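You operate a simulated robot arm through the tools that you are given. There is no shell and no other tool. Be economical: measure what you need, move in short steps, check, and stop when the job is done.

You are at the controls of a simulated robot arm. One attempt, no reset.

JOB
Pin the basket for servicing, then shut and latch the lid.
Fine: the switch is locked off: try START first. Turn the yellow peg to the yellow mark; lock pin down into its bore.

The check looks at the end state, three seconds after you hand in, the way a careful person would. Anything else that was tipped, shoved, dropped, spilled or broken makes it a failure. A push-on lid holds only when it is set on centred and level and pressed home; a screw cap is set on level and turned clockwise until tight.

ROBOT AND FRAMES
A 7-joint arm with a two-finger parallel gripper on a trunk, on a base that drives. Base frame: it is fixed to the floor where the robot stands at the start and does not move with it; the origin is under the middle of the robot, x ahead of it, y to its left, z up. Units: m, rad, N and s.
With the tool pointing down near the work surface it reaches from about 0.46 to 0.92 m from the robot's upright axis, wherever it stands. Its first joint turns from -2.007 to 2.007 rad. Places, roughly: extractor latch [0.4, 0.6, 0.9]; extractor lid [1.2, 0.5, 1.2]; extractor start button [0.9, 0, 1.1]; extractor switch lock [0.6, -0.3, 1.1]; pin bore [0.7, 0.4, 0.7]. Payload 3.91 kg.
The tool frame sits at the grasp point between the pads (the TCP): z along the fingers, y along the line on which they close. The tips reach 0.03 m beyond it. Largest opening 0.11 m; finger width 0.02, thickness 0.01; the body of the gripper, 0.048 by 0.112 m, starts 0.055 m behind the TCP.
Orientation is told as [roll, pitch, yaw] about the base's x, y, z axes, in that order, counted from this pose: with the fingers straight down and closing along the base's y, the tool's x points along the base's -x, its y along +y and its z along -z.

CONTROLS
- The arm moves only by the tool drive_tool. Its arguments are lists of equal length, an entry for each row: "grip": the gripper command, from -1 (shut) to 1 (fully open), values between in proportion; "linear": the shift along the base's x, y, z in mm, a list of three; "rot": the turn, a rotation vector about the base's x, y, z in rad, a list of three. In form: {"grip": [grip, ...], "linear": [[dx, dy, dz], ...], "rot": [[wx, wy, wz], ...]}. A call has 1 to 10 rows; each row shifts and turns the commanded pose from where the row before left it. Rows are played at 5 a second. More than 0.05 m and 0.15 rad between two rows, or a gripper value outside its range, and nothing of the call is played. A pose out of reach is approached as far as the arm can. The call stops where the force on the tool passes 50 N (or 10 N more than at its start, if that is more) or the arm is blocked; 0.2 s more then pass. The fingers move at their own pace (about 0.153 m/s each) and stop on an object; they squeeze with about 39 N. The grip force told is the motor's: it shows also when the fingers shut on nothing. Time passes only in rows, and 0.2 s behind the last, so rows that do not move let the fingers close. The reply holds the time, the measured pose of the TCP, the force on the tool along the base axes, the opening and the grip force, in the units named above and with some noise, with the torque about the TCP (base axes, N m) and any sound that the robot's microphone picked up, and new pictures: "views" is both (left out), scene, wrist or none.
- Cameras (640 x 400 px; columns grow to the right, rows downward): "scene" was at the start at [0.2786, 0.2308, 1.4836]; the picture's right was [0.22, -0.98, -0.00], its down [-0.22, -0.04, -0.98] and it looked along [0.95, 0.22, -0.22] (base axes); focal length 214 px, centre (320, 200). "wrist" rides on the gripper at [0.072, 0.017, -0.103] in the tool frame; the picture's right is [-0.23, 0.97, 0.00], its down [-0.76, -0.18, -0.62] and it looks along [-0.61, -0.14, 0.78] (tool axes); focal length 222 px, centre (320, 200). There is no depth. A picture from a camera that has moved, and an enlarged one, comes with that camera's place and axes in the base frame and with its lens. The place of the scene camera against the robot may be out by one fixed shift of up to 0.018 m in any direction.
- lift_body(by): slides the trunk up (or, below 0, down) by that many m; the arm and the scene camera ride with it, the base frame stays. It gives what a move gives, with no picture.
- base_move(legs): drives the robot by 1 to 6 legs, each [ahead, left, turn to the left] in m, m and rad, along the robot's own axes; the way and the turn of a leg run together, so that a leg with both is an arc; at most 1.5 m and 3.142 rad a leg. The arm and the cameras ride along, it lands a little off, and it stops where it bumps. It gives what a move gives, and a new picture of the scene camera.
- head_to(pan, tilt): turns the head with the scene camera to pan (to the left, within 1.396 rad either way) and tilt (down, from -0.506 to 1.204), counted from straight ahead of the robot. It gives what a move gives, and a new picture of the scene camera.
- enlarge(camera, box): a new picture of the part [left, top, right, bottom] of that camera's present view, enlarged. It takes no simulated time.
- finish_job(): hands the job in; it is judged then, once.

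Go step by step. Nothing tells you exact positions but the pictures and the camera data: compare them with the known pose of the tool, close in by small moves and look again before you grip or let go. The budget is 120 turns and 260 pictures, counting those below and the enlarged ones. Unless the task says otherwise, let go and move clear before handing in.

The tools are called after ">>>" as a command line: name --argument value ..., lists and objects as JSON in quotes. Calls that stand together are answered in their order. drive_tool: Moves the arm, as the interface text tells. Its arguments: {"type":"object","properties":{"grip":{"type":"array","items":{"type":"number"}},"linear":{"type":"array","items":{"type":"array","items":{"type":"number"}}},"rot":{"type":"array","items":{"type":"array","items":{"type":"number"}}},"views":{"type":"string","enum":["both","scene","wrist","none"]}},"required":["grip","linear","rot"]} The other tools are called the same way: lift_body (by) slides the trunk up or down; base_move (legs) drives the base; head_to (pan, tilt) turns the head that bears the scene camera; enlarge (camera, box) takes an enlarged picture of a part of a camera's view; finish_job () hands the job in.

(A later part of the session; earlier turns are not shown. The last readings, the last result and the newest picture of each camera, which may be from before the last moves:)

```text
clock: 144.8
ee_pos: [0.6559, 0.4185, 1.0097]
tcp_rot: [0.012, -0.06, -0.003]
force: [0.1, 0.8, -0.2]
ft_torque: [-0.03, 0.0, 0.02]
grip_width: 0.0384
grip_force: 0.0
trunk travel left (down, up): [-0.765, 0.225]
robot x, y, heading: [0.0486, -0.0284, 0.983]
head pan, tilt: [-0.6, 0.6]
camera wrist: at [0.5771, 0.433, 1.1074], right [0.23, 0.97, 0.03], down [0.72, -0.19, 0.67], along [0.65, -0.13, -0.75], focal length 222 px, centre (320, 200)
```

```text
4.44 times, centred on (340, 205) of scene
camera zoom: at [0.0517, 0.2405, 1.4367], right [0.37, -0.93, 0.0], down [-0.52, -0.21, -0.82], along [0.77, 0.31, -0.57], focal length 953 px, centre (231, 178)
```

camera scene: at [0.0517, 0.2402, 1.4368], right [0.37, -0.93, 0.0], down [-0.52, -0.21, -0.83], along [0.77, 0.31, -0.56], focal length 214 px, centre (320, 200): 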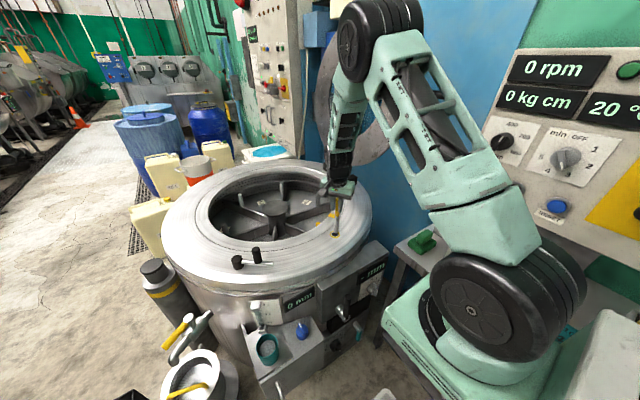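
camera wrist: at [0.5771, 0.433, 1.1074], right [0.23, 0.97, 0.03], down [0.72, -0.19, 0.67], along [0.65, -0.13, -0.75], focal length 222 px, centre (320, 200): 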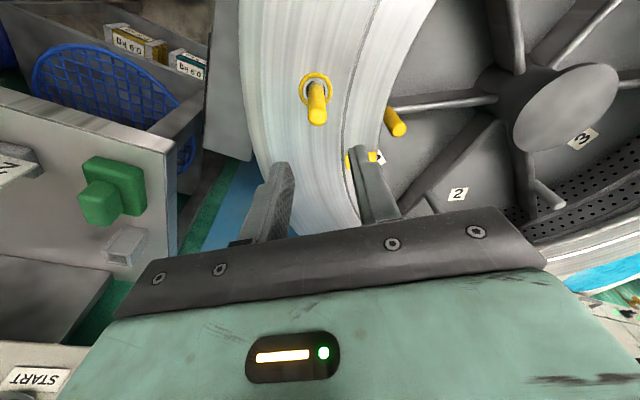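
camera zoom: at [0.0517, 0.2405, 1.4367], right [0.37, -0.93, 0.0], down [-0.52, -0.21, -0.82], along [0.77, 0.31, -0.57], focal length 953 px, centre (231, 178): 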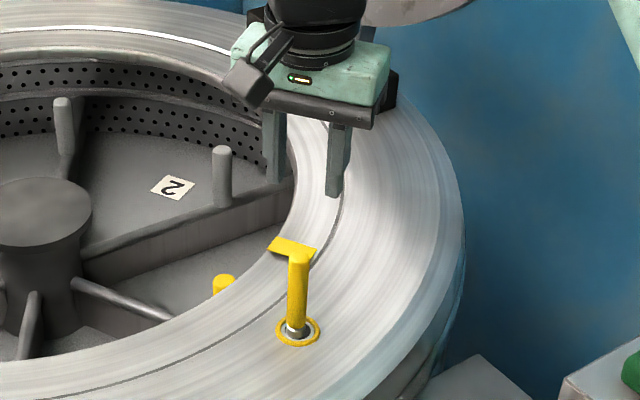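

The pin stands in the bore but perhaps not fully. I'll re-check the peg/mark alignment from above.

>>> drive_tool --grip '[-1, -1, -1, -1]' --linear '[[20, 30, 0], [25, 30, 0], [20, 25, 0], [15, 15, -30]]' --rot '[[0, 0.06, 0], [0, 0, 0], [0, 0, 0], [0, 0, 0]]' --views "wrist"

>>> enlarge --camera "wrist" --box '[150, 0, 470, 200]'

```text
clock: 145.8
ee_pos: [0.7342, 0.5182, 0.9772]
tcp_rot: [0.015, -0.002, -0.002]
force: [0.4, -0.6, -0.1]
ft_torque: [0.04, -0.07, -0.01]
grip_width: 0.0
grip_force: 37.8
trunk travel left (down, up): [-0.765, 0.225]
robot x, y, heading: [0.0468, -0.0284, 0.982]
head pan, tilt: [-0.6, 0.6]
camera wrist: at [0.6605, 0.5333, 1.0809], right [0.23, 0.97, 0.01], down [0.76, -0.19, 0.62], along [0.61, -0.13, -0.78], focal length 222 px, centre (320, 200)
```

wrist: 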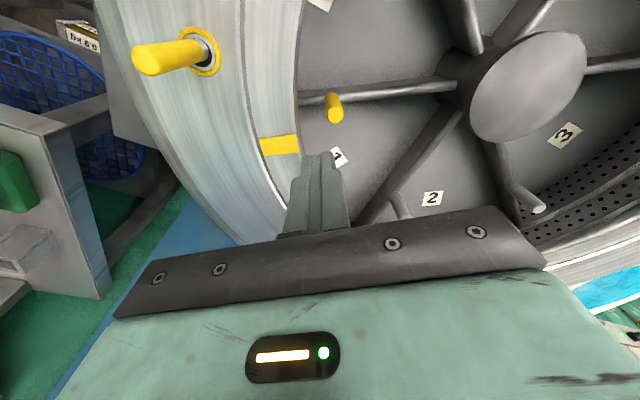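

```text
2.00 times, centred on (310, 100) of wrist
camera zoom: at [0.6605, 0.5333, 1.0809], right [0.23, 0.97, 0.01], down [0.76, -0.19, 0.62], along [0.61, -0.13, -0.78], focal length 444 px, centre (340, 400)
```

zoom: 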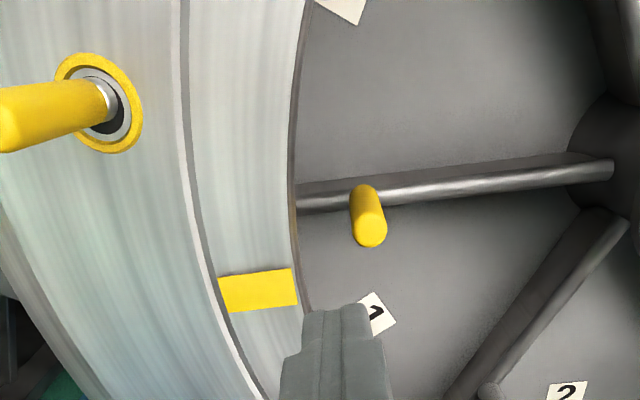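

Measurements say the peg is ~5 mm past the mark. I'll nudge it back (+x) by pushing the peg from its -x side.

>>> lift_body --by -0.12

>>> drive_tool --grip '[-1, -1, -1, -1, -1]' --linear '[[-6, 20, -10], [0, 0, -35], [0, 0, -25], [0, 0, -15], [0, 0, 0]]' --rot '[[0, 0, 0], [0, 0, 0], [0, 0, 0], [0, 0, 0], [0, 0, 0]]' --views "wrist"

```text
clock: 147.3
ee_pos: [0.7336, 0.5192, 0.8569]
tcp_rot: [0.013, 0.0, -0.002]
force: [0.1, 0.0, 0.9]
ft_torque: [-0.05, 0.0, 0.01]
grip_width: 0.0
grip_force: 37.3
trunk travel left (down, up): [-0.645, 0.345]
robot x, y, heading: [0.0465, -0.0307, 0.979]
head pan, tilt: [-0.6, 0.6]
```

```text
clock: 148.5
ee_pos: [0.7273, 0.5401, 0.7733]
tcp_rot: [0.012, -0.001, -0.002]
force: [1.2, 0.0, 0.1]
ft_torque: [0.01, -0.03, -0.01]
grip_width: 0.0001
grip_force: 37.9
trunk travel left (down, up): [-0.645, 0.345]
robot x, y, heading: [0.0484, -0.0282, 0.982]
head pan, tilt: [-0.6, 0.6]
camera wrist: at [0.6539, 0.554, 0.8757], right [0.23, 0.97, 0.01], down [0.76, -0.19, 0.62], along [0.61, -0.13, -0.78], focal length 222 px, centre (320, 200)
```

wrist: 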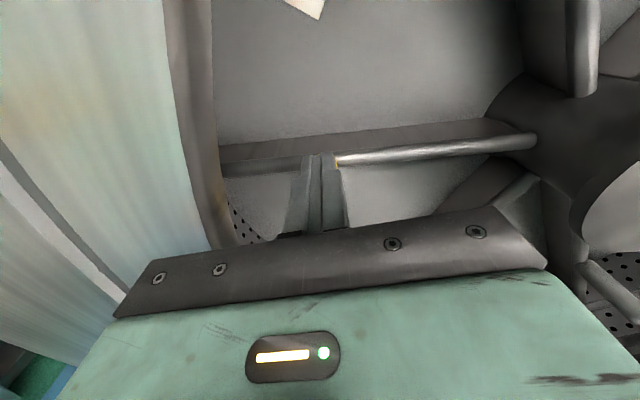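

>>> drive_tool --grip '[-1, -1, -1, -1, -1, -1, -1]' --linear '[[8, 0, 0], [6, 0, 0], [3, 0, 0], [3, 0, 0], [2, 0, 0], [2, 0, 0], [0, 0, 0]]' --rot '[[0, 0, 0], [0, 0, 0], [0, 0, 0], [0, 0, 0], [0, 0, 0], [0, 0, 0], [0, 0, 0]]' --views "none"

>>> enlarge --camera "scene" --box '[290, 160, 390, 250]'

```text
clock: 150.1
ee_pos: [0.7513, 0.5407, 0.7728]
tcp_rot: [0.013, -0.003, 0.0]
force: [0.1, -0.3, -0.1]
ft_torque: [0.03, -0.03, 0.0]
grip_width: 0.0
grip_force: 37.6
trunk travel left (down, up): [-0.645, 0.345]
robot x, y, heading: [0.0498, -0.029, 0.978]
head pan, tilt: [-0.6, 0.6]
```

```text
4.44 times, centred on (340, 205) of scene
camera zoom: at [0.0514, 0.2402, 1.3168], right [0.37, -0.93, 0.0], down [-0.52, -0.21, -0.83], along [0.77, 0.31, -0.56], focal length 953 px, centre (231, 178)
```

zoom: 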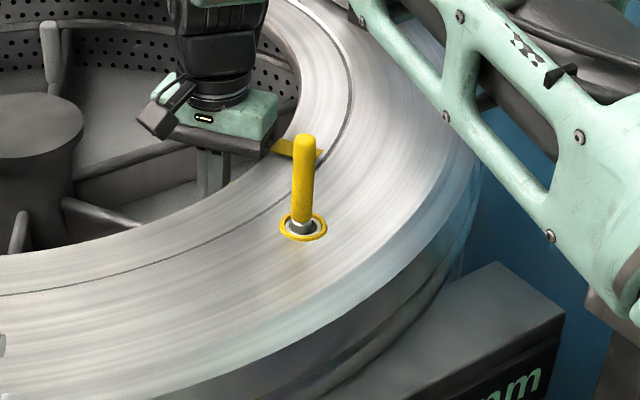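

No contact force yet; continue in small steps.

>>> drive_tool --grip '[-1, -1, -1]' --linear '[[2, 0, 0], [2, 0, 0], [0, 0, 0]]' --rot '[[0, 0, 0], [0, 0, 0], [0, 0, 0]]' --views "none"

>>> drive_tool --grip '[-1, -1, -1]' --linear '[[2, 0, 0], [2, 0, 0], [0, 0, 0]]' --rot '[[0, 0, 0], [0, 0, 0], [0, 0, 0]]' --views "wrist"

>>> enlarge --camera "scene" --box '[290, 160, 390, 250]'

```text
clock: 150.9
ee_pos: [0.7568, 0.538, 0.7716]
tcp_rot: [0.014, 0.0, -0.001]
force: [1.1, -0.6, 0.3]
ft_torque: [0.0, 0.01, -0.02]
grip_width: 0.0001
grip_force: 37.8
trunk travel left (down, up): [-0.645, 0.345]
robot x, y, heading: [0.0496, -0.0285, 0.979]
head pan, tilt: [-0.6, 0.6]
```

```text
clock: 151.7
ee_pos: [0.7599, 0.5391, 0.7716]
tcp_rot: [0.013, 0.0, -0.002]
force: [-1.0, -0.4, -1.3]
ft_torque: [-0.03, 0.11, 0.01]
grip_width: 0.0001
grip_force: 37.5
trunk travel left (down, up): [-0.645, 0.345]
robot x, y, heading: [0.0492, -0.0288, 0.987]
head pan, tilt: [-0.6, 0.6]
camera wrist: at [0.686, 0.5532, 0.8749], right [0.23, 0.97, 0.01], down [0.76, -0.19, 0.62], along [0.61, -0.13, -0.78], focal length 222 px, centre (320, 200)
```

wrist: 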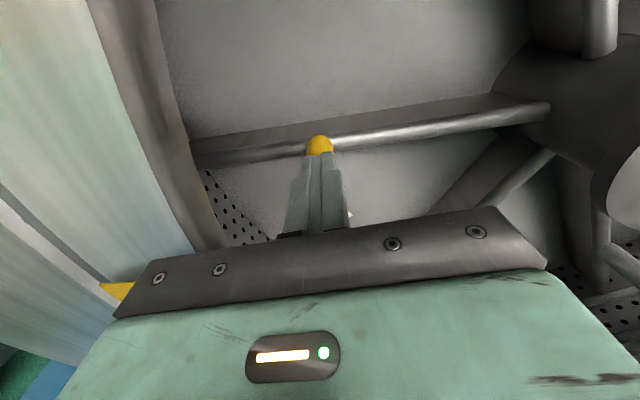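

```text
4.44 times, centred on (340, 205) of scene
camera zoom: at [0.0514, 0.2402, 1.3168], right [0.37, -0.93, 0.0], down [-0.52, -0.21, -0.83], along [0.77, 0.31, -0.57], focal length 953 px, centre (231, 178)
```

zoom: 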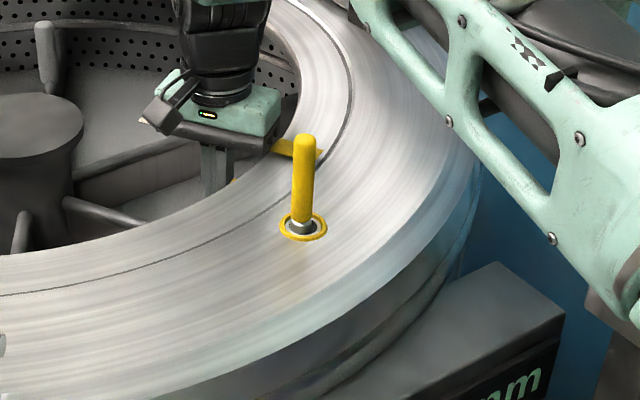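

The fingertip passed over the peg (its top is lower than I thought), so it wasn't moved. I'll go lower and push to test whether the pin is really locking the basket.

>>> drive_tool --grip '[-1, -1, -1, -1, -1]' --linear '[[0, 0, 15], [-30, 8, 0], [0, 0, -25], [0, 0, -20], [0, 0, 0]]' --rot '[[0, 0, 0], [0, 0, 0], [0, 0, 0], [0, 0, 0], [0, 0, 0]]' --views "wrist"

```text
clock: 152.6
ee_pos: [0.7327, 0.5481, 0.7601]
tcp_rot: [0.014, -0.006, -0.003]
force: [-0.2, -0.5, -0.3]
ft_torque: [0.0, -0.02, -0.01]
grip_width: 0.0
grip_force: 37.5
trunk travel left (down, up): [-0.645, 0.345]
robot x, y, heading: [0.0463, -0.0303, 0.978]
head pan, tilt: [-0.6, 0.6]
stopped in row 4: the force on the tool passed its limit at 74 N (the readings are from after the stop); the commanded pose is now the measured one
camera wrist: at [0.6575, 0.562, 0.8628], right [0.23, 0.97, 0.02], down [0.76, -0.19, 0.62], along [0.61, -0.13, -0.78], focal length 222 px, centre (320, 200)
```

wrist: 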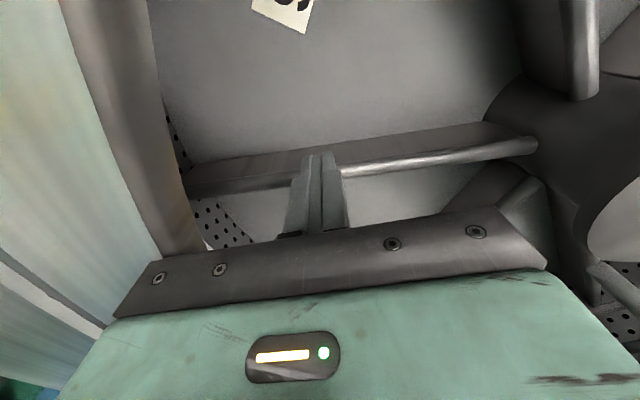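

The gripper body touched the rim lip. I'll rise and bring the base forward again so I can test on the spoke farther in.

>>> drive_tool --grip '[-1, -1, -1, -1]' --linear '[[0, 5, 35], [0, 0, 45], [-30, -15, 40], [-25, -30, 0]]' --rot '[[0, 0, 0], [0, 0, 0], [0, 0, 0], [0, 0, 0]]' --views "none"

>>> base_move --legs '[[0.1, 0, 0]]'

>>> drive_tool --grip '[-1]' --linear '[[0, 0, 0]]' --rot '[[0, 0, 0]]' --views "wrist"

```text
refused: row 3 steps farther than a row can; nothing moved
```

```text
clock: 153.8
ee_pos: [0.7888, 0.6302, 0.7627]
tcp_rot: [0.014, -0.005, -0.002]
force: [0.2, -0.2, 0.0]
ft_torque: [0.01, -0.01, -0.01]
grip_width: 0.0
grip_force: 37.3
trunk travel left (down, up): [-0.645, 0.345]
robot x, y, heading: [0.1031, 0.054, 0.985]
head pan, tilt: [-0.6, 0.6]
camera scene: at [0.1078, 0.3243, 1.3168], right [0.37, -0.93, 0.0], down [-0.52, -0.21, -0.82], along [0.77, 0.31, -0.57], focal length 214 px, centre (320, 200)
```

scene: 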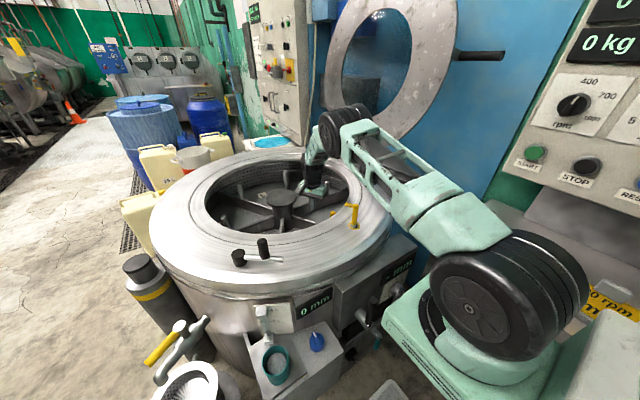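

```text
clock: 154.2
ee_pos: [0.7874, 0.6319, 0.7609]
tcp_rot: [0.015, -0.004, -0.002]
force: [0.5, -0.5, 0.3]
ft_torque: [-0.02, -0.03, 0.01]
grip_width: 0.0
grip_force: 38.2
trunk travel left (down, up): [-0.645, 0.345]
robot x, y, heading: [0.1046, 0.0556, 0.983]
head pan, tilt: [-0.6, 0.6]
camera wrist: at [0.7143, 0.6461, 0.8641], right [0.23, 0.97, 0.02], down [0.76, -0.19, 0.62], along [0.61, -0.13, -0.78], focal length 222 px, centre (320, 200)
```

wrist: 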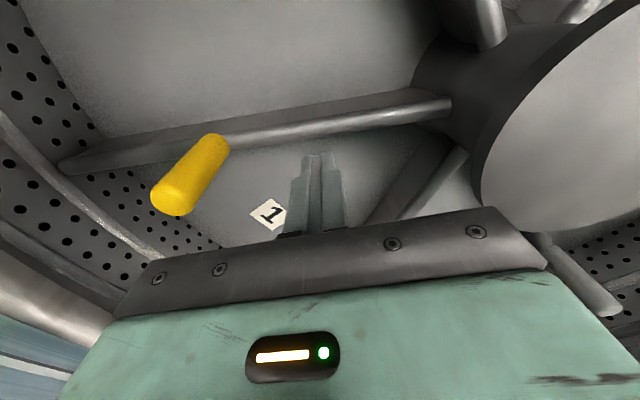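

The basket did move when pushed, so the pin may not be engaged yet. Let me look closely at the pin and peg.

>>> enlarge --camera "scene" --box '[320, 190, 390, 240]'

>>> drive_tool --grip '[-1, -1, -1, -1]' --linear '[[0, 0, 45], [0, 0, 45], [-10, -15, 45], [-40, -25, 10]]' --rot '[[0, 0, 0], [0, 0, 0], [0, 0, 0], [0, 0, 0]]' --views "none"

>>> drive_tool --grip '[-1, -1]' --linear '[[0, -40, 0], [0, -30, 0]]' --rot '[[0, 0, 0], [0, 0, 0]]' --views "wrist"

>>> enlarge --camera "wrist" --box '[150, 0, 470, 200]'

```text
8.00 times, centred on (355, 215) of scene
camera zoom: at [0.1078, 0.3242, 1.3168], right [0.37, -0.93, 0.0], down [-0.52, -0.21, -0.83], along [0.77, 0.31, -0.56], focal length 1716 px, centre (40, 80)
```

zoom: 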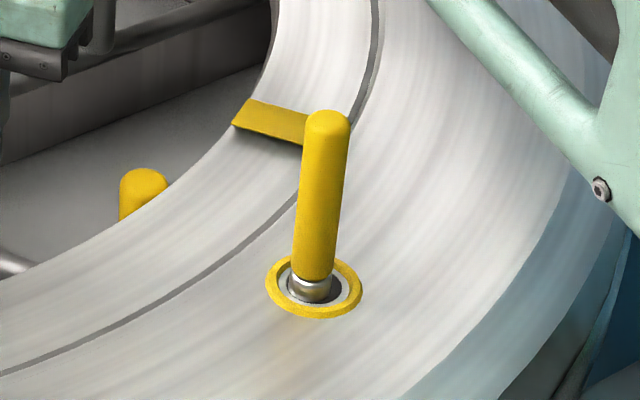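

```text
clock: 155.2
ee_pos: [0.7395, 0.592, 0.9063]
tcp_rot: [0.013, -0.005, -0.001]
force: [0.1, 0.6, -0.2]
ft_torque: [0.0, 0.04, 0.01]
grip_width: 0.0
grip_force: 38.0
trunk travel left (down, up): [-0.645, 0.345]
robot x, y, heading: [0.1055, 0.0551, 0.976]
head pan, tilt: [-0.6, 0.6]
```

```text
clock: 155.8
ee_pos: [0.7391, 0.5212, 0.9056]
tcp_rot: [0.015, -0.006, -0.002]
force: [0.4, 0.8, 0.0]
ft_torque: [0.02, 0.01, -0.01]
grip_width: 0.0
grip_force: 37.7
trunk travel left (down, up): [-0.645, 0.345]
robot x, y, heading: [0.1054, 0.0522, 0.983]
head pan, tilt: [-0.6, 0.6]
camera wrist: at [0.6659, 0.5352, 1.0084], right [0.23, 0.97, 0.02], down [0.76, -0.19, 0.62], along [0.61, -0.13, -0.78], focal length 222 px, centre (320, 200)
```

wrist: 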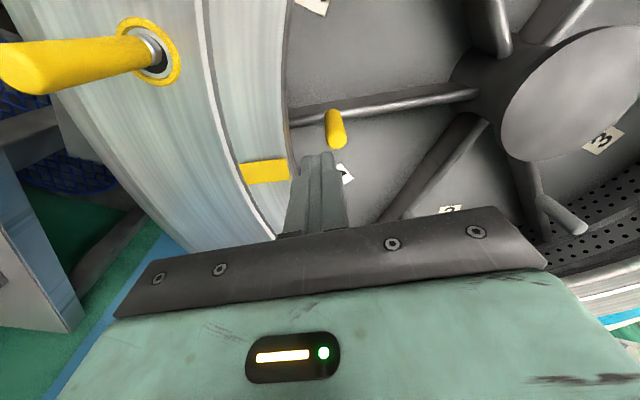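

```text
2.00 times, centred on (310, 100) of wrist
camera zoom: at [0.6659, 0.5352, 1.0084], right [0.23, 0.97, 0.02], down [0.76, -0.19, 0.62], along [0.61, -0.13, -0.78], focal length 444 px, centre (340, 400)
```

zoom: 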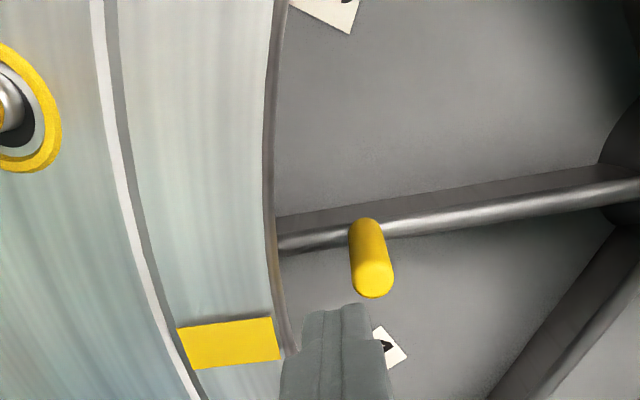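

Peg is now at x≈.779; the mark line is at ≈.771, so it needs ~8 mm back in -x. I'll push the spoke carefully from its +x side again.

>>> lift_body --by -0.07

>>> drive_tool --grip '[-1, -1, -1, -1, -1, -1, -1, -1]' --linear '[[30, 35, 0], [35, 35, 0], [31, 34, 0], [0, 0, -40], [0, 0, -45], [0, 0, -45], [0, 0, -37], [0, 0, 0]]' --rot '[[0, 0, 0], [0, 0, 0], [0, 0, 0], [0, 0, 0], [0, 0, 0], [0, 0, 0], [0, 0, 0], [0, 0, 0]]' --views "wrist"

```text
clock: 156.8
ee_pos: [0.7409, 0.5205, 0.8366]
tcp_rot: [0.015, -0.006, -0.001]
force: [0.1, 1.1, 0.7]
ft_torque: [-0.01, 0.0, -0.03]
grip_width: 0.0
grip_force: 37.3
trunk travel left (down, up): [-0.575, 0.415]
robot x, y, heading: [0.1028, 0.0505, 0.982]
head pan, tilt: [-0.6, 0.6]
```

```text
clock: 158.6
ee_pos: [0.8374, 0.6262, 0.667]
tcp_rot: [0.016, -0.005, -0.001]
force: [0.0, -0.3, -0.5]
ft_torque: [0.0, 0.01, 0.01]
grip_width: 0.0001
grip_force: 37.9
trunk travel left (down, up): [-0.575, 0.415]
robot x, y, heading: [0.107, 0.0582, 0.978]
head pan, tilt: [-0.6, 0.6]
camera wrist: at [0.7633, 0.6387, 0.7691], right [0.23, 0.97, 0.02], down [0.76, -0.19, 0.62], along [0.61, -0.13, -0.78], focal length 222 px, centre (320, 200)
```

wrist: 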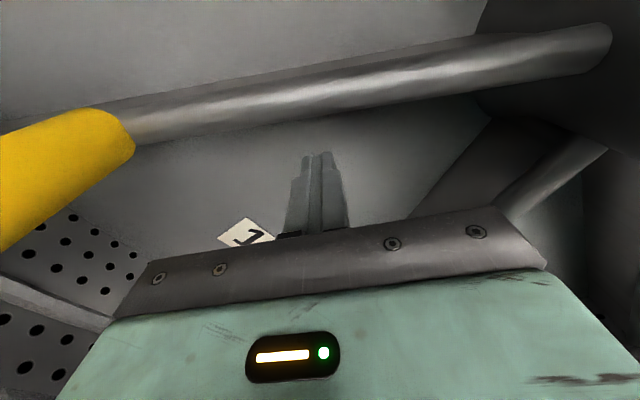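

>>> drive_tool --grip '[-1, -1, -1, -1, -1, -1, -1, -1, -1, -1]' --linear '[[-12, 0, 0], [-8, 0, 0], [-4, 0, 0], [-3, 0, 0], [-2, 0, 0], [-2, 0, 0], [0, 0, 0], [8, 0, 0], [0, 0, 45], [0, 0, 45]]' --rot '[[0, 0, 0], [0, 0, 0], [0, 0, 0], [0, 0, 0], [0, 0, 0], [0, 0, 0], [0, 0, 0], [0, 0, 0], [0, 0, 0], [0, 0, 0]]' --views "none"

>>> drive_tool --grip '[-1, -1, -1, -1, -1, -1]' --linear '[[0, 0, 45], [0, 0, 45], [-15, -25, 40], [-25, -35, 20], [-30, -35, 0], [-5, -10, 0]]' --rot '[[0, 0, 0], [0, 0, 0], [0, 0, 0], [0, 0, 0], [0, 0, 0], [0, 0, 0]]' --views "wrist"

>>> enlarge --camera "wrist" --box '[150, 0, 470, 200]'

```text
clock: 160.8
ee_pos: [0.8131, 0.6232, 0.7589]
tcp_rot: [0.015, -0.004, -0.003]
force: [-0.9, 0.6, -0.7]
ft_torque: [-0.03, 0.03, -0.04]
grip_width: 0.0
grip_force: 37.4
trunk travel left (down, up): [-0.575, 0.415]
robot x, y, heading: [0.1066, 0.0549, 0.983]
head pan, tilt: [-0.6, 0.6]
```

```text
clock: 162.2
ee_pos: [0.7369, 0.518, 0.9105]
tcp_rot: [0.016, -0.006, -0.002]
force: [-0.1, 0.4, -0.1]
ft_torque: [0.03, 0.0, 0.01]
grip_width: 0.0001
grip_force: 37.6
trunk travel left (down, up): [-0.575, 0.415]
robot x, y, heading: [0.1034, 0.0558, 0.982]
head pan, tilt: [-0.6, 0.6]
camera wrist: at [0.6633, 0.5327, 1.0118], right [0.23, 0.97, 0.02], down [0.76, -0.19, 0.62], along [0.61, -0.13, -0.78], focal length 222 px, centre (320, 200)
```

wrist: 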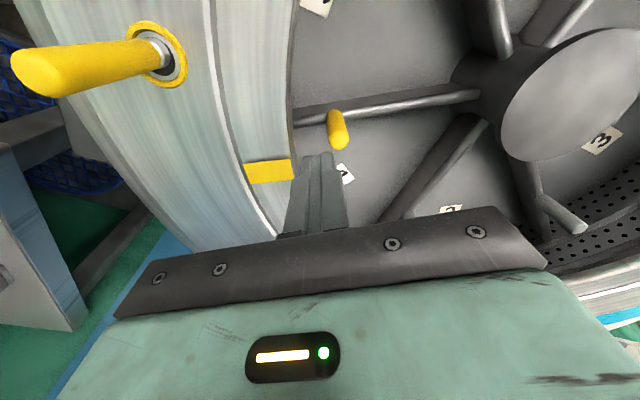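

```text
2.00 times, centred on (310, 100) of wrist
camera zoom: at [0.6633, 0.5327, 1.0118], right [0.23, 0.97, 0.02], down [0.76, -0.19, 0.62], along [0.61, -0.13, -0.78], focal length 444 px, centre (340, 400)
```

zoom: 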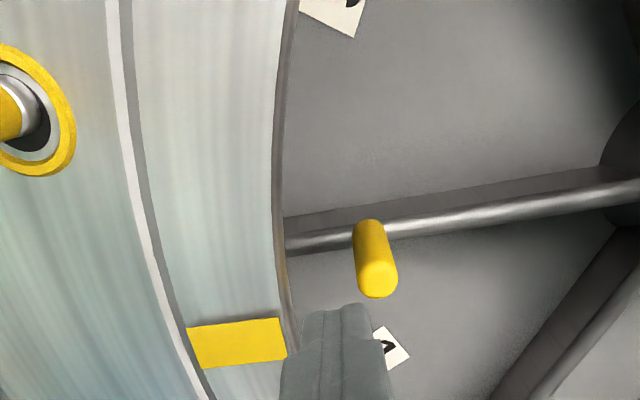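

The finger only just reached the spoke, so it hasn't moved. Repeat with 3 mm more travel, very slowly at the end.

>>> drive_tool --grip '[-1, -1, -1, -1, -1, -1, -1]' --linear '[[30, 35, 0], [35, 35, 0], [18, 37, -20], [0, 0, -45], [0, 0, -45], [0, 0, -45], [0, 0, -45]]' --rot '[[0, 0, 0], [0, 0, 0], [0, 0, 0], [0, 0, 0], [0, 0, 0], [0, 0, 0], [0, 0, 0]]' --views "none"

>>> drive_tool --grip '[-1, -1, -1, -1, -1, -1, -1, -1, -1, -1]' --linear '[[-5, 0, -43], [-5, 0, 0], [-3, 0, 0], [-1, 0, 0], [-1, 0, 0], [-1, 0, 0], [-1, 0, 0], [0, 0, 0], [8, 0, 0], [0, 0, 45]]' --rot '[[0, 0, 0], [0, 0, 0], [0, 0, 0], [0, 0, 0], [0, 0, 0], [0, 0, 0], [0, 0, 0], [0, 0, 0], [0, 0, 0], [0, 0, 0]]' --views "none"

>>> drive_tool --grip '[-1, -1, -1, -1, -1, -1, -1]' --linear '[[0, 0, 45], [0, 0, 45], [0, 0, 45], [-15, -25, 40], [-25, -35, 20], [-30, -35, 0], [-5, -10, 0]]' --rot '[[0, 0, 0], [0, 0, 0], [0, 0, 0], [0, 0, 0], [0, 0, 0], [0, 0, 0], [0, 0, 0]]' --views "wrist"

>>> enlarge --camera "wrist" --box '[150, 0, 470, 200]'

```text
clock: 163.8
ee_pos: [0.8221, 0.6262, 0.7084]
tcp_rot: [0.016, -0.006, 0.0]
force: [-0.4, -0.2, 0.9]
ft_torque: [-0.03, 0.0, 0.01]
grip_width: 0.0
grip_force: 37.6
trunk travel left (down, up): [-0.575, 0.415]
robot x, y, heading: [0.1043, 0.0532, 0.975]
head pan, tilt: [-0.6, 0.6]
```

```text
clock: 166.0
ee_pos: [0.8136, 0.6275, 0.7111]
tcp_rot: [0.015, -0.006, -0.002]
force: [-0.2, -0.2, -0.4]
ft_torque: [-0.02, -0.02, 0.0]
grip_width: 0.0002
grip_force: 37.5
trunk travel left (down, up): [-0.575, 0.415]
robot x, y, heading: [0.1051, 0.0528, 0.979]
head pan, tilt: [-0.6, 0.6]
```

```text
clock: 167.6
ee_pos: [0.7398, 0.5219, 0.9073]
tcp_rot: [0.016, -0.005, -0.001]
force: [1.1, -0.2, -0.7]
ft_torque: [-0.02, -0.02, 0.04]
grip_width: 0.0
grip_force: 38.1
trunk travel left (down, up): [-0.575, 0.415]
robot x, y, heading: [0.1023, 0.0534, 0.979]
head pan, tilt: [-0.6, 0.6]
camera wrist: at [0.666, 0.5361, 1.01], right [0.23, 0.97, 0.02], down [0.76, -0.19, 0.62], along [0.61, -0.13, -0.78], focal length 222 px, centre (320, 200)
```

wrist: 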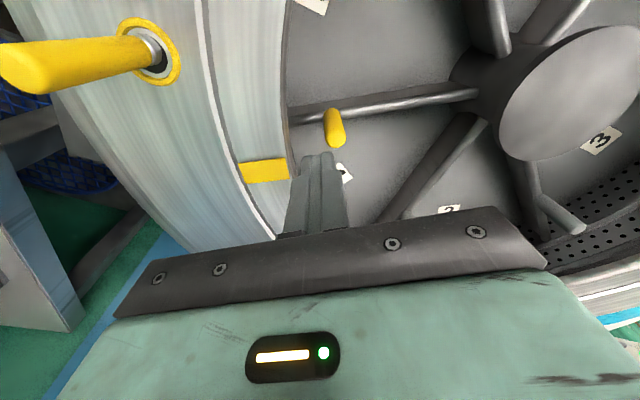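

```text
2.00 times, centred on (310, 100) of wrist
camera zoom: at [0.666, 0.5361, 1.01], right [0.23, 0.97, 0.02], down [0.76, -0.19, 0.62], along [0.61, -0.13, -0.78], focal length 444 px, centre (340, 400)
```

zoom: 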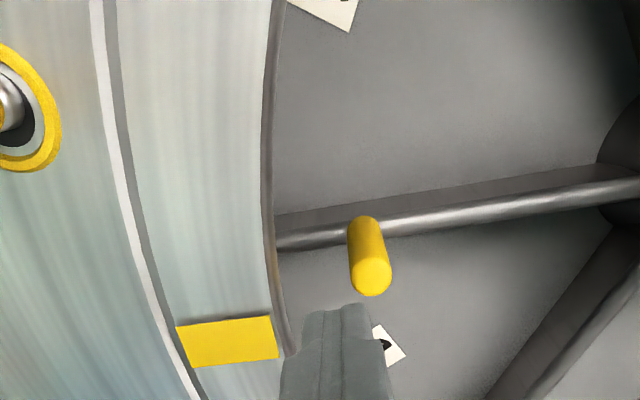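

Barely any change. Push again a few mm further, this time reading the force while in contact.

>>> drive_tool --grip '[-1, -1, -1, -1, -1, -1, -1, -1]' --linear '[[30, 35, 0], [35, 35, 0], [10, 34, -20], [0, 0, -45], [0, 0, -45], [0, 0, -45], [0, 0, -45], [0, 0, -42]]' --rot '[[0, 0, 0], [0, 0, 0], [0, 0, 0], [0, 0, 0], [0, 0, 0], [0, 0, 0], [0, 0, 0], [0, 0, 0]]' --views "none"

>>> drive_tool --grip '[-1, -1, -1, -1, -1, -1]' --linear '[[-5, 0, 0], [-4, 0, 0], [-1, 0, 0], [-1, 0, 0], [-1, 0, 0], [0, 0, 0]]' --rot '[[0, 0, 0], [0, 0, 0], [0, 0, 0], [0, 0, 0], [0, 0, 0], [0, 0, 0]]' --views "wrist"

```text
clock: 169.4
ee_pos: [0.8104, 0.6256, 0.664]
tcp_rot: [0.016, -0.004, -0.003]
force: [0.4, 0.0, 0.1]
ft_torque: [0.04, -0.01, -0.01]
grip_width: 0.0
grip_force: 37.7
trunk travel left (down, up): [-0.575, 0.415]
robot x, y, heading: [0.109, 0.0521, 0.979]
head pan, tilt: [-0.6, 0.6]
```

```text
clock: 170.8
ee_pos: [0.7991, 0.6265, 0.6645]
tcp_rot: [0.015, -0.005, -0.002]
force: [-0.9, -0.7, 1.0]
ft_torque: [-0.01, 0.03, 0.02]
grip_width: 0.0
grip_force: 37.9
trunk travel left (down, up): [-0.575, 0.415]
robot x, y, heading: [0.1056, 0.0541, 0.974]
head pan, tilt: [-0.6, 0.6]
camera wrist: at [0.7255, 0.6399, 0.7666], right [0.23, 0.97, 0.02], down [0.76, -0.19, 0.62], along [0.61, -0.13, -0.78], focal length 222 px, centre (320, 200)
```

wrist: 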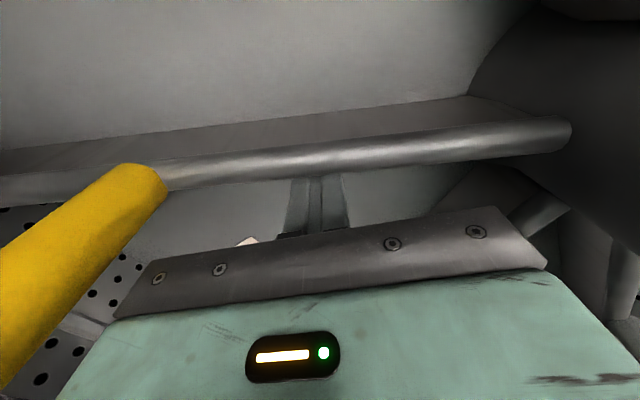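

>>> drive_tool --grip '[-1, -1, -1, -1, -1, -1]' --linear '[[5, 0, 5], [0, 0, 45], [0, 0, 45], [0, 0, 45], [0, 0, 45], [0, 0, 40]]' --rot '[[0, 0, 0], [0, 0, 0], [0, 0, 0], [0, 0, 0], [0, 0, 0], [0, 0, 0]]' --views "none"

>>> drive_tool --grip '[-1, -1, -1]' --linear '[[-20, -35, 20], [-25, -40, 0], [-20, -30, 0]]' --rot '[[0, 0, 0], [0, 0, 0], [0, 0, 0]]' --views "wrist"

>>> enlarge --camera "wrist" --box '[150, 0, 470, 200]'

```text
clock: 172.2
ee_pos: [0.8065, 0.6259, 0.891]
tcp_rot: [0.013, -0.004, -0.001]
force: [0.9, 0.8, 0.2]
ft_torque: [0.01, -0.02, 0.02]
grip_width: 0.0
grip_force: 37.5
trunk travel left (down, up): [-0.575, 0.415]
robot x, y, heading: [0.1044, 0.0563, 0.983]
head pan, tilt: [-0.6, 0.6]
```

```text
clock: 173.0
ee_pos: [0.7396, 0.5218, 0.9091]
tcp_rot: [0.015, -0.006, -0.002]
force: [-0.1, 1.3, 0.1]
ft_torque: [-0.02, 0.02, -0.01]
grip_width: 0.0
grip_force: 37.9
trunk travel left (down, up): [-0.575, 0.415]
robot x, y, heading: [0.1086, 0.053, 0.983]
head pan, tilt: [-0.6, 0.6]
camera wrist: at [0.6649, 0.5348, 1.0121], right [0.23, 0.97, 0.02], down [0.76, -0.19, 0.62], along [0.61, -0.13, -0.78], focal length 222 px, centre (320, 200)
```

wrist: 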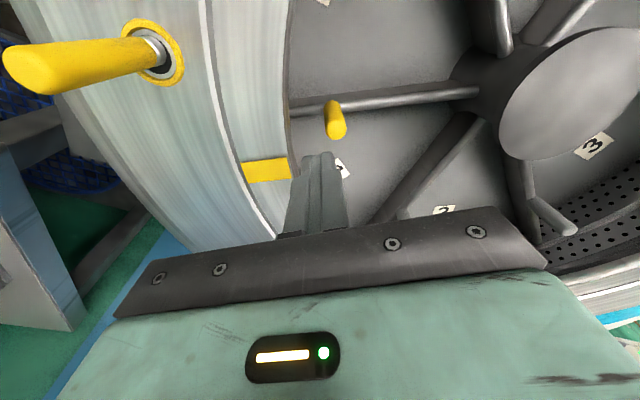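

```text
2.00 times, centred on (310, 100) of wrist
camera zoom: at [0.6649, 0.5348, 1.0121], right [0.23, 0.97, 0.02], down [0.76, -0.19, 0.62], along [0.61, -0.13, -0.78], focal length 444 px, centre (340, 400)
```

zoom: 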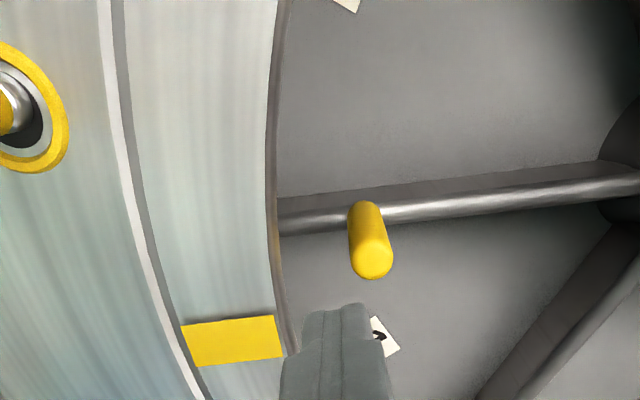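

Peg is back within ~3 mm of the mark line. Now I'll press the lock pin down from above with closed fingers to see whether it sinks further.

>>> lift_body --by 0.12

>>> drive_tool --grip '[-1, -1, -1, -1, -1]' --linear '[[-20, -25, 0], [-25, -30, 0], [-25, -30, 0], [-16, -19, -20], [0, 0, -25]]' --rot '[[0, 0, 0], [0, 0, 0], [0, 0, 0], [0, 0, 0], [0, 0, 0]]'

```text
clock: 174.5
ee_pos: [0.739, 0.5208, 1.0302]
tcp_rot: [0.015, -0.005, -0.002]
force: [-0.4, -0.3, -0.5]
ft_torque: [0.02, 0.01, 0.02]
grip_width: 0.0
grip_force: 37.3
trunk travel left (down, up): [-0.695, 0.295]
robot x, y, heading: [0.1064, 0.0588, 0.98]
head pan, tilt: [-0.6, 0.6]
```

```text
clock: 175.7
ee_pos: [0.6515, 0.4145, 0.9865]
tcp_rot: [0.016, -0.006, -0.002]
force: [-0.8, -0.8, 0.0]
ft_torque: [-0.01, -0.02, -0.03]
grip_width: 0.0001
grip_force: 37.8
trunk travel left (down, up): [-0.695, 0.295]
robot x, y, heading: [0.1036, 0.0559, 0.977]
head pan, tilt: [-0.6, 0.6]
camera scene: at [0.1076, 0.3241, 1.3669], right [0.37, -0.93, 0.0], down [-0.52, -0.21, -0.83], along [0.77, 0.31, -0.56], focal length 214 px, centre (320, 200)
camera wrist: at [0.5776, 0.4286, 1.0883], right [0.23, 0.97, 0.02], down [0.76, -0.19, 0.62], along [0.61, -0.13, -0.78], focal length 222 px, centre (320, 200)
```

scene: 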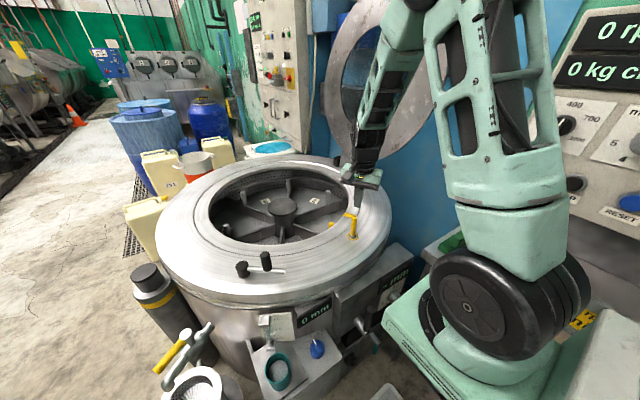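
wrist: 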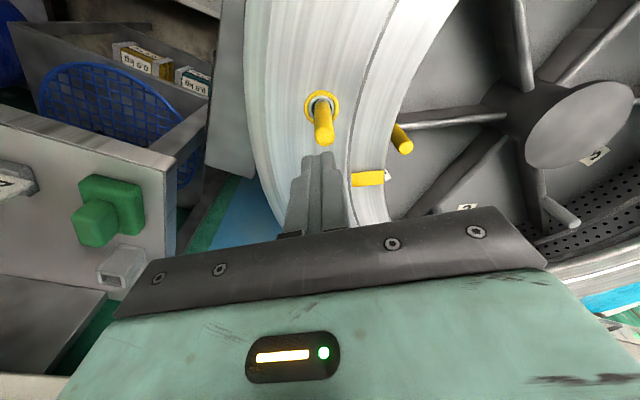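

>>> drive_tool --grip '[-1, -1, -1, -1, -1, -1, -1, -1, -1]' --linear '[[2, 2, -20], [0, 0, -20], [0, 0, -8], [0, 0, -4], [0, 0, -4], [0, 0, -4], [0, 0, -4], [0, 0, -4], [0, 0, -4]]' --rot '[[0, 0, 0], [0, 0, 0], [0, 0, 0], [0, 0, 0], [0, 0, 0], [0, 0, 0], [0, 0, 0], [0, 0, 0], [0, 0, 0]]' --views "none"

>>> enlarge --camera "scene" --box '[310, 170, 390, 250]'

```text
clock: 176.8
ee_pos: [0.6565, 0.421, 0.9395]
tcp_rot: [0.027, -0.019, -0.004]
force: [-2.3, -0.7, 33.7]
ft_torque: [-0.03, 0.3, 0.01]
grip_width: 0.0001
grip_force: 37.2
trunk travel left (down, up): [-0.695, 0.295]
robot x, y, heading: [0.1035, 0.0559, 0.98]
head pan, tilt: [-0.6, 0.6]
stopped in row 5: the force on the tool passed its limit at 57 N (the readings are from after the stop); the commanded pose is now the measured one
```

```text
5.00 times, centred on (350, 210) of scene
camera zoom: at [0.1065, 0.3234, 1.3673], right [0.37, -0.93, 0.0], down [-0.52, -0.21, -0.83], along [0.77, 0.31, -0.56], focal length 1072 px, centre (170, 150)
```

zoom: 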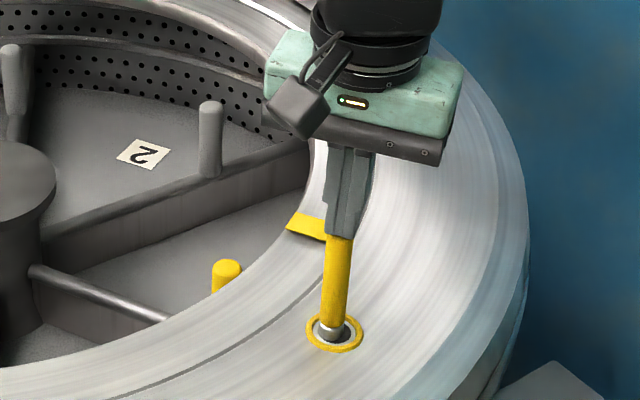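

Pressing vertically at 57 N doesn't move it, so it is on a hard stop. A careful re-measurement puts the peg ~3.5 mm (0.9°) past the mark; I'll nudge it back from the spoke's -x side by about 2 mm at that radius.

>>> drive_tool --grip '[-1, -1, -1, -1, -1, -1, -1]' --linear '[[0, 0, 40], [0, 0, 40], [15, 45, 0], [20, 45, 0], [20, 45, 0], [17, 40, 0], [8, 28, 0]]' --rot '[[0, 0, 0], [-0.012, 0.014, 0], [0, 0, 0], [0, 0, 0], [0, 0, 0], [0, 0, 0], [0, 0, 0]]' --views "none"

>>> lift_body --by -0.12

>>> drive_tool --grip '[-1, -1, -1, -1, -1, -1]' --linear '[[0, 0, -45], [0, 0, -45], [0, 0, -45], [0, 0, -45], [0, 0, -45], [0, 0, -13]]' --rot '[[0, 0, 0], [0, 0, 0], [0, 0, 0], [0, 0, 0], [0, 0, 0], [0, 0, 0]]' --views "wrist"

```text
clock: 178.4
ee_pos: [0.7371, 0.6217, 1.0161]
tcp_rot: [0.009, 0.002, -0.004]
force: [0.2, 0.4, 0.0]
ft_torque: [0.02, 0.0, -0.02]
grip_width: 0.0001
grip_force: 37.8
trunk travel left (down, up): [-0.695, 0.295]
robot x, y, heading: [0.1056, 0.0531, 0.977]
head pan, tilt: [-0.6, 0.6]
```

```text
clock: 179.9
ee_pos: [0.7369, 0.6225, 0.896]
tcp_rot: [0.01, 0.002, -0.002]
force: [0.0, 0.6, 0.5]
ft_torque: [-0.02, 0.0, -0.02]
grip_width: 0.0001
grip_force: 37.8
trunk travel left (down, up): [-0.575, 0.415]
robot x, y, heading: [0.1065, 0.0528, 0.984]
head pan, tilt: [-0.6, 0.6]
```

```text
clock: 181.3
ee_pos: [0.7371, 0.6226, 0.6608]
tcp_rot: [0.01, 0.003, -0.003]
force: [-0.5, 0.3, -0.4]
ft_torque: [0.0, 0.01, -0.01]
grip_width: 0.0
grip_force: 37.4
trunk travel left (down, up): [-0.575, 0.415]
robot x, y, heading: [0.1035, 0.0537, 0.98]
head pan, tilt: [-0.6, 0.6]
camera wrist: at [0.6653, 0.6379, 0.7626], right [0.23, 0.97, 0.01], down [0.76, -0.19, 0.62], along [0.61, -0.14, -0.78], focal length 222 px, centre (320, 200)
```

wrist: 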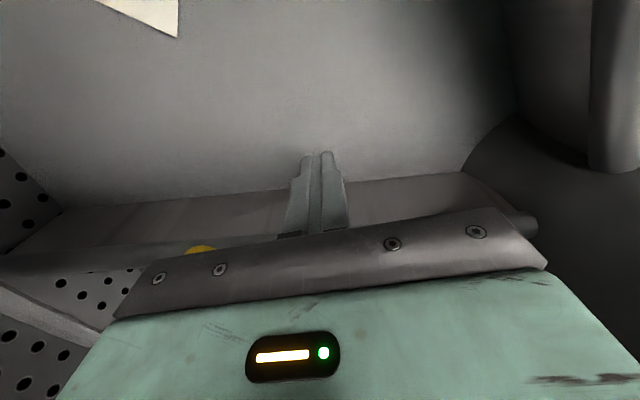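

>>> drive_tool --grip '[-1, -1, -1, -1, -1, -1, -1, -1]' --linear '[[0, 0, 14], [8, 0, 0], [5, 0, 0], [3, 0, 0], [1, 0, 0], [1, 0, 0], [1, 0, 0], [0, 0, 0]]' --rot '[[0, 0, 0], [0, 0, 0], [0, 0, 0], [0, 0, 0], [0, 0, 0], [0, 0, 0], [0, 0, 0], [0, 0, 0]]' --views "none"

>>> drive_tool --grip '[-1, -1, -1, -1, -1, -1, -1]' --linear '[[-4, 0, 5], [0, 0, 45], [0, 0, 45], [0, 0, 45], [0, 0, 45], [0, -40, 30], [0, -45, 20]]' --rot '[[0, 0, 0], [0, 0, 0], [0, 0, 0], [0, 0, 0], [0, 0, 0], [0, 0, 0], [0, 0, 0]]' --views "none"

>>> drive_tool --grip '[-1]' --linear '[[-12, -14, 0]]' --rot '[[0, 0, 0]]' --views "wrist"

>>> enlarge --camera "wrist" --box '[150, 0, 470, 200]'

```text
clock: 183.1
ee_pos: [0.7561, 0.6226, 0.6713]
tcp_rot: [0.008, 0.001, -0.004]
force: [0.4, -0.3, 0.0]
ft_torque: [0.01, -0.01, 0.0]
grip_width: 0.0002
grip_force: 37.9
trunk travel left (down, up): [-0.575, 0.415]
robot x, y, heading: [0.1022, 0.0575, 0.979]
head pan, tilt: [-0.6, 0.6]
```

```text
clock: 184.7
ee_pos: [0.7507, 0.5381, 0.9082]
tcp_rot: [0.007, 0.004, -0.001]
force: [0.0, 0.3, -1.2]
ft_torque: [-0.05, 0.0, -0.02]
grip_width: 0.0
grip_force: 37.1
trunk travel left (down, up): [-0.575, 0.415]
robot x, y, heading: [0.1073, 0.0544, 0.98]
head pan, tilt: [-0.6, 0.6]
```

```text
clock: 185.1
ee_pos: [0.7405, 0.5246, 0.908]
tcp_rot: [0.01, 0.001, -0.005]
force: [0.3, -0.2, -0.7]
ft_torque: [-0.01, 0.01, -0.02]
grip_width: 0.0
grip_force: 38.1
trunk travel left (down, up): [-0.575, 0.415]
robot x, y, heading: [0.1058, 0.0541, 0.979]
head pan, tilt: [-0.6, 0.6]
camera wrist: at [0.6667, 0.5385, 1.0104], right [0.23, 0.97, 0.01], down [0.76, -0.19, 0.62], along [0.6, -0.14, -0.78], focal length 222 px, centre (320, 200)
```

wrist: 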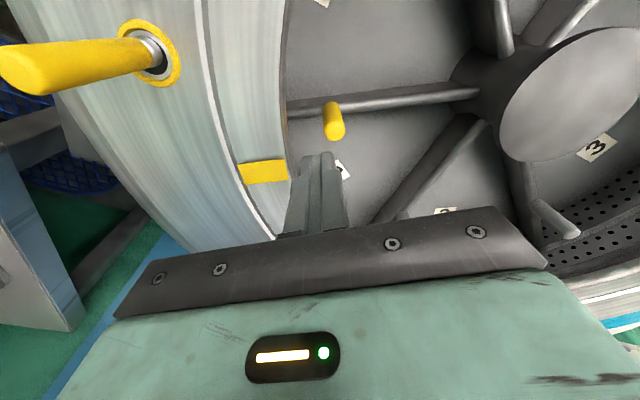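

```text
2.00 times, centred on (310, 100) of wrist
camera zoom: at [0.6667, 0.5385, 1.0104], right [0.23, 0.97, 0.01], down [0.76, -0.19, 0.62], along [0.6, -0.14, -0.78], focal length 444 px, centre (340, 400)
```

zoom: 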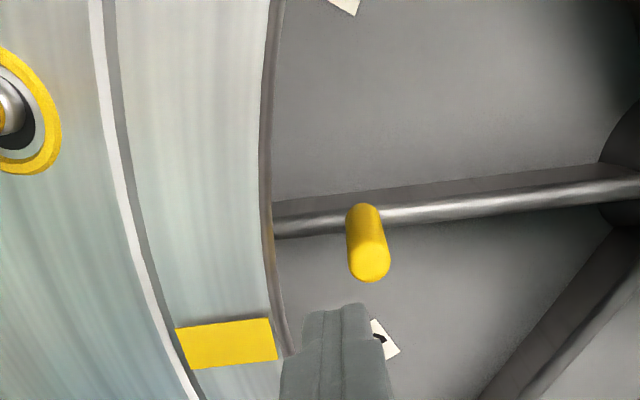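

The peg didn't change, but it's within about 1° of the mark and the pin is hard down. I'll accept that and go for the lid: raise the trunk and look at the lid handle with the wrist camera.

>>> lift_body --by 0.3

>>> drive_tool --grip '[-1, -1, -1, -1, -1, -1, -1, -1]' --linear '[[0, -40, 20], [0, -40, 25], [0, -40, 25], [0, -40, 25], [0, -40, 25], [0, -40, 20], [0, -20, 20], [0, 0, 0]]' --rot '[[0, 0, 0.14], [0, 0, 0.14], [0, 0, 0.14], [0, 0, 0.14], [0, 0, 0.14], [0, 0, 0.14], [0, 0, 0.15], [0, 0, 0]]'

>>> head_to --pan -0.75 --tilt 0.1

```text
clock: 188.1
ee_pos: [0.7399, 0.5238, 1.2076]
tcp_rot: [0.011, 0.001, -0.002]
force: [0.3, 0.7, -0.5]
ft_torque: [0.01, 0.01, -0.03]
grip_width: 0.0001
grip_force: 37.3
trunk travel left (down, up): [-0.875, 0.115]
robot x, y, heading: [0.1003, 0.0522, 0.982]
head pan, tilt: [-0.6, 0.6]
```

```text
clock: 189.9
ee_pos: [0.7405, 0.2647, 1.3671]
tcp_rot: [0.01, 0.002, 0.988]
force: [0.1, 0.4, 0.2]
ft_torque: [-0.01, 0.0, 0.0]
grip_width: 0.0
grip_force: 37.6
trunk travel left (down, up): [-0.875, 0.115]
robot x, y, heading: [0.1011, 0.0559, 0.984]
head pan, tilt: [-0.6, 0.6]
camera scene: at [0.1077, 0.3241, 1.5468], right [0.37, -0.93, 0.0], down [-0.52, -0.21, -0.83], along [0.77, 0.31, -0.56], focal length 214 px, centre (320, 200)
camera wrist: at [0.686, 0.2107, 1.4703], right [-0.69, 0.73, 0.01], down [0.57, 0.54, 0.62], along [0.44, 0.43, -0.78], focal length 222 px, centre (320, 200)
```

scene: 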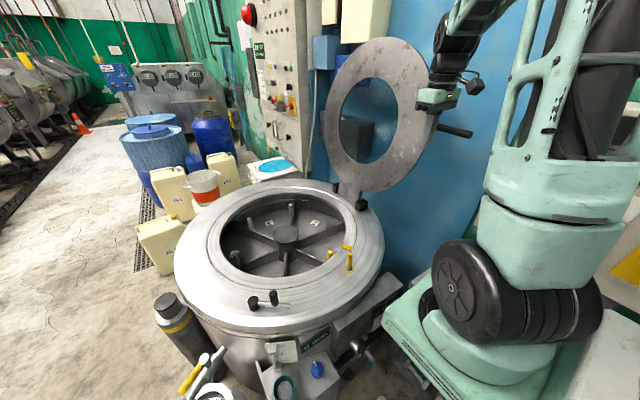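
wrist: 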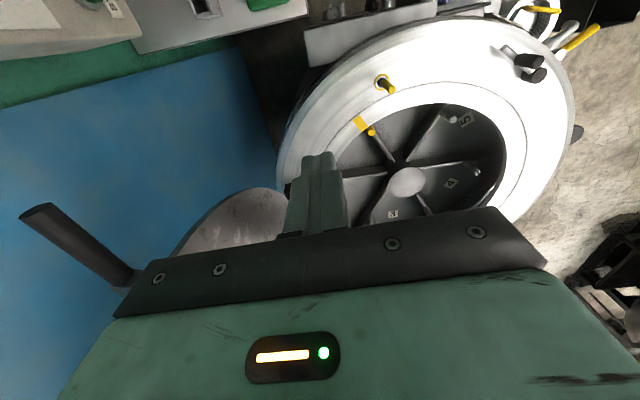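

```text
clock: 190.8
ee_pos: [0.7412, 0.263, 1.3674]
tcp_rot: [0.011, 0.003, 0.988]
force: [0.1, 0.2, 0.3]
ft_torque: [0.0, 0.01, 0.03]
grip_width: 0.0
grip_force: 37.9
trunk travel left (down, up): [-0.875, 0.115]
robot x, y, heading: [0.1071, 0.0578, 0.976]
head pan, tilt: [-0.75, 0.099]
camera scene: at [0.1153, 0.3124, 1.5929], right [0.23, -0.97, 0.0], down [-0.1, -0.02, -0.99], along [0.97, 0.23, -0.1], focal length 214 px, centre (320, 200)
```

scene: 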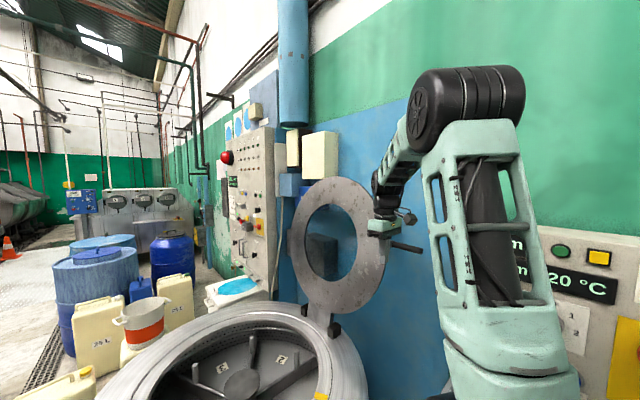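

Handle rod ≈ from (.881,.144) to (.92,.21), z≈1.36, parallel to the hinge. Go above it with open fingers.

>>> drive_tool --grip '[0.2, 0.2, 0.2, 0.2, 0.2, 0.2]' --linear '[[0, -20, 40], [20, -20, 35], [35, -20, 0], [35, -15, 0], [30, -10, 0], [20, -5, 0]]' --rot '[[0, 0, 0], [0, 0, 0], [0, 0, 0], [0, 0, 0], [0, 0, 0], [0, 0, 0]]'

```text
clock: 192.2
ee_pos: [0.8803, 0.1745, 1.4428]
tcp_rot: [0.01, 0.004, 0.987]
force: [-0.2, -0.9, -0.2]
ft_torque: [-0.02, -0.02, 0.02]
grip_width: 0.0661
grip_force: 0.1
trunk travel left (down, up): [-0.875, 0.115]
robot x, y, heading: [0.1037, 0.054, 0.981]
head pan, tilt: [-0.75, 0.099]
camera scene: at [0.1151, 0.3124, 1.593], right [0.23, -0.97, 0.0], down [-0.1, -0.02, -1.0], along [0.97, 0.23, -0.1], focal length 214 px, centre (320, 200)
camera wrist: at [0.8264, 0.1203, 1.5452], right [-0.69, 0.73, 0.01], down [0.57, 0.54, 0.62], along [0.45, 0.43, -0.78], focal length 222 px, centre (320, 200)
```

scene: 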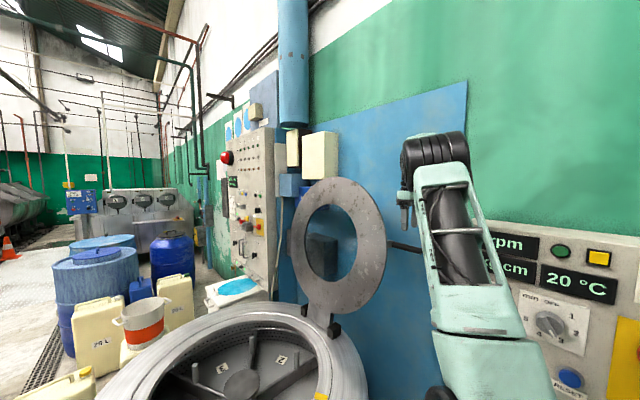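
wrist: 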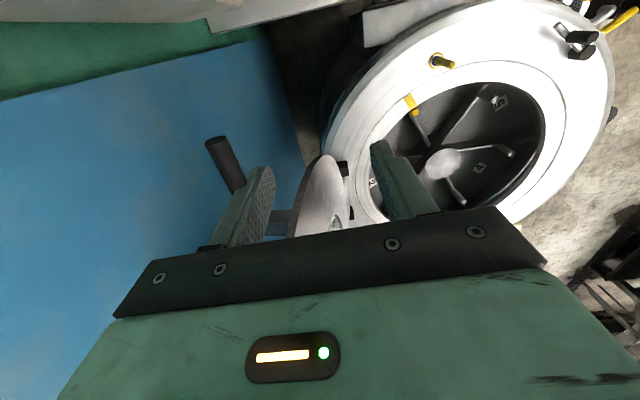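

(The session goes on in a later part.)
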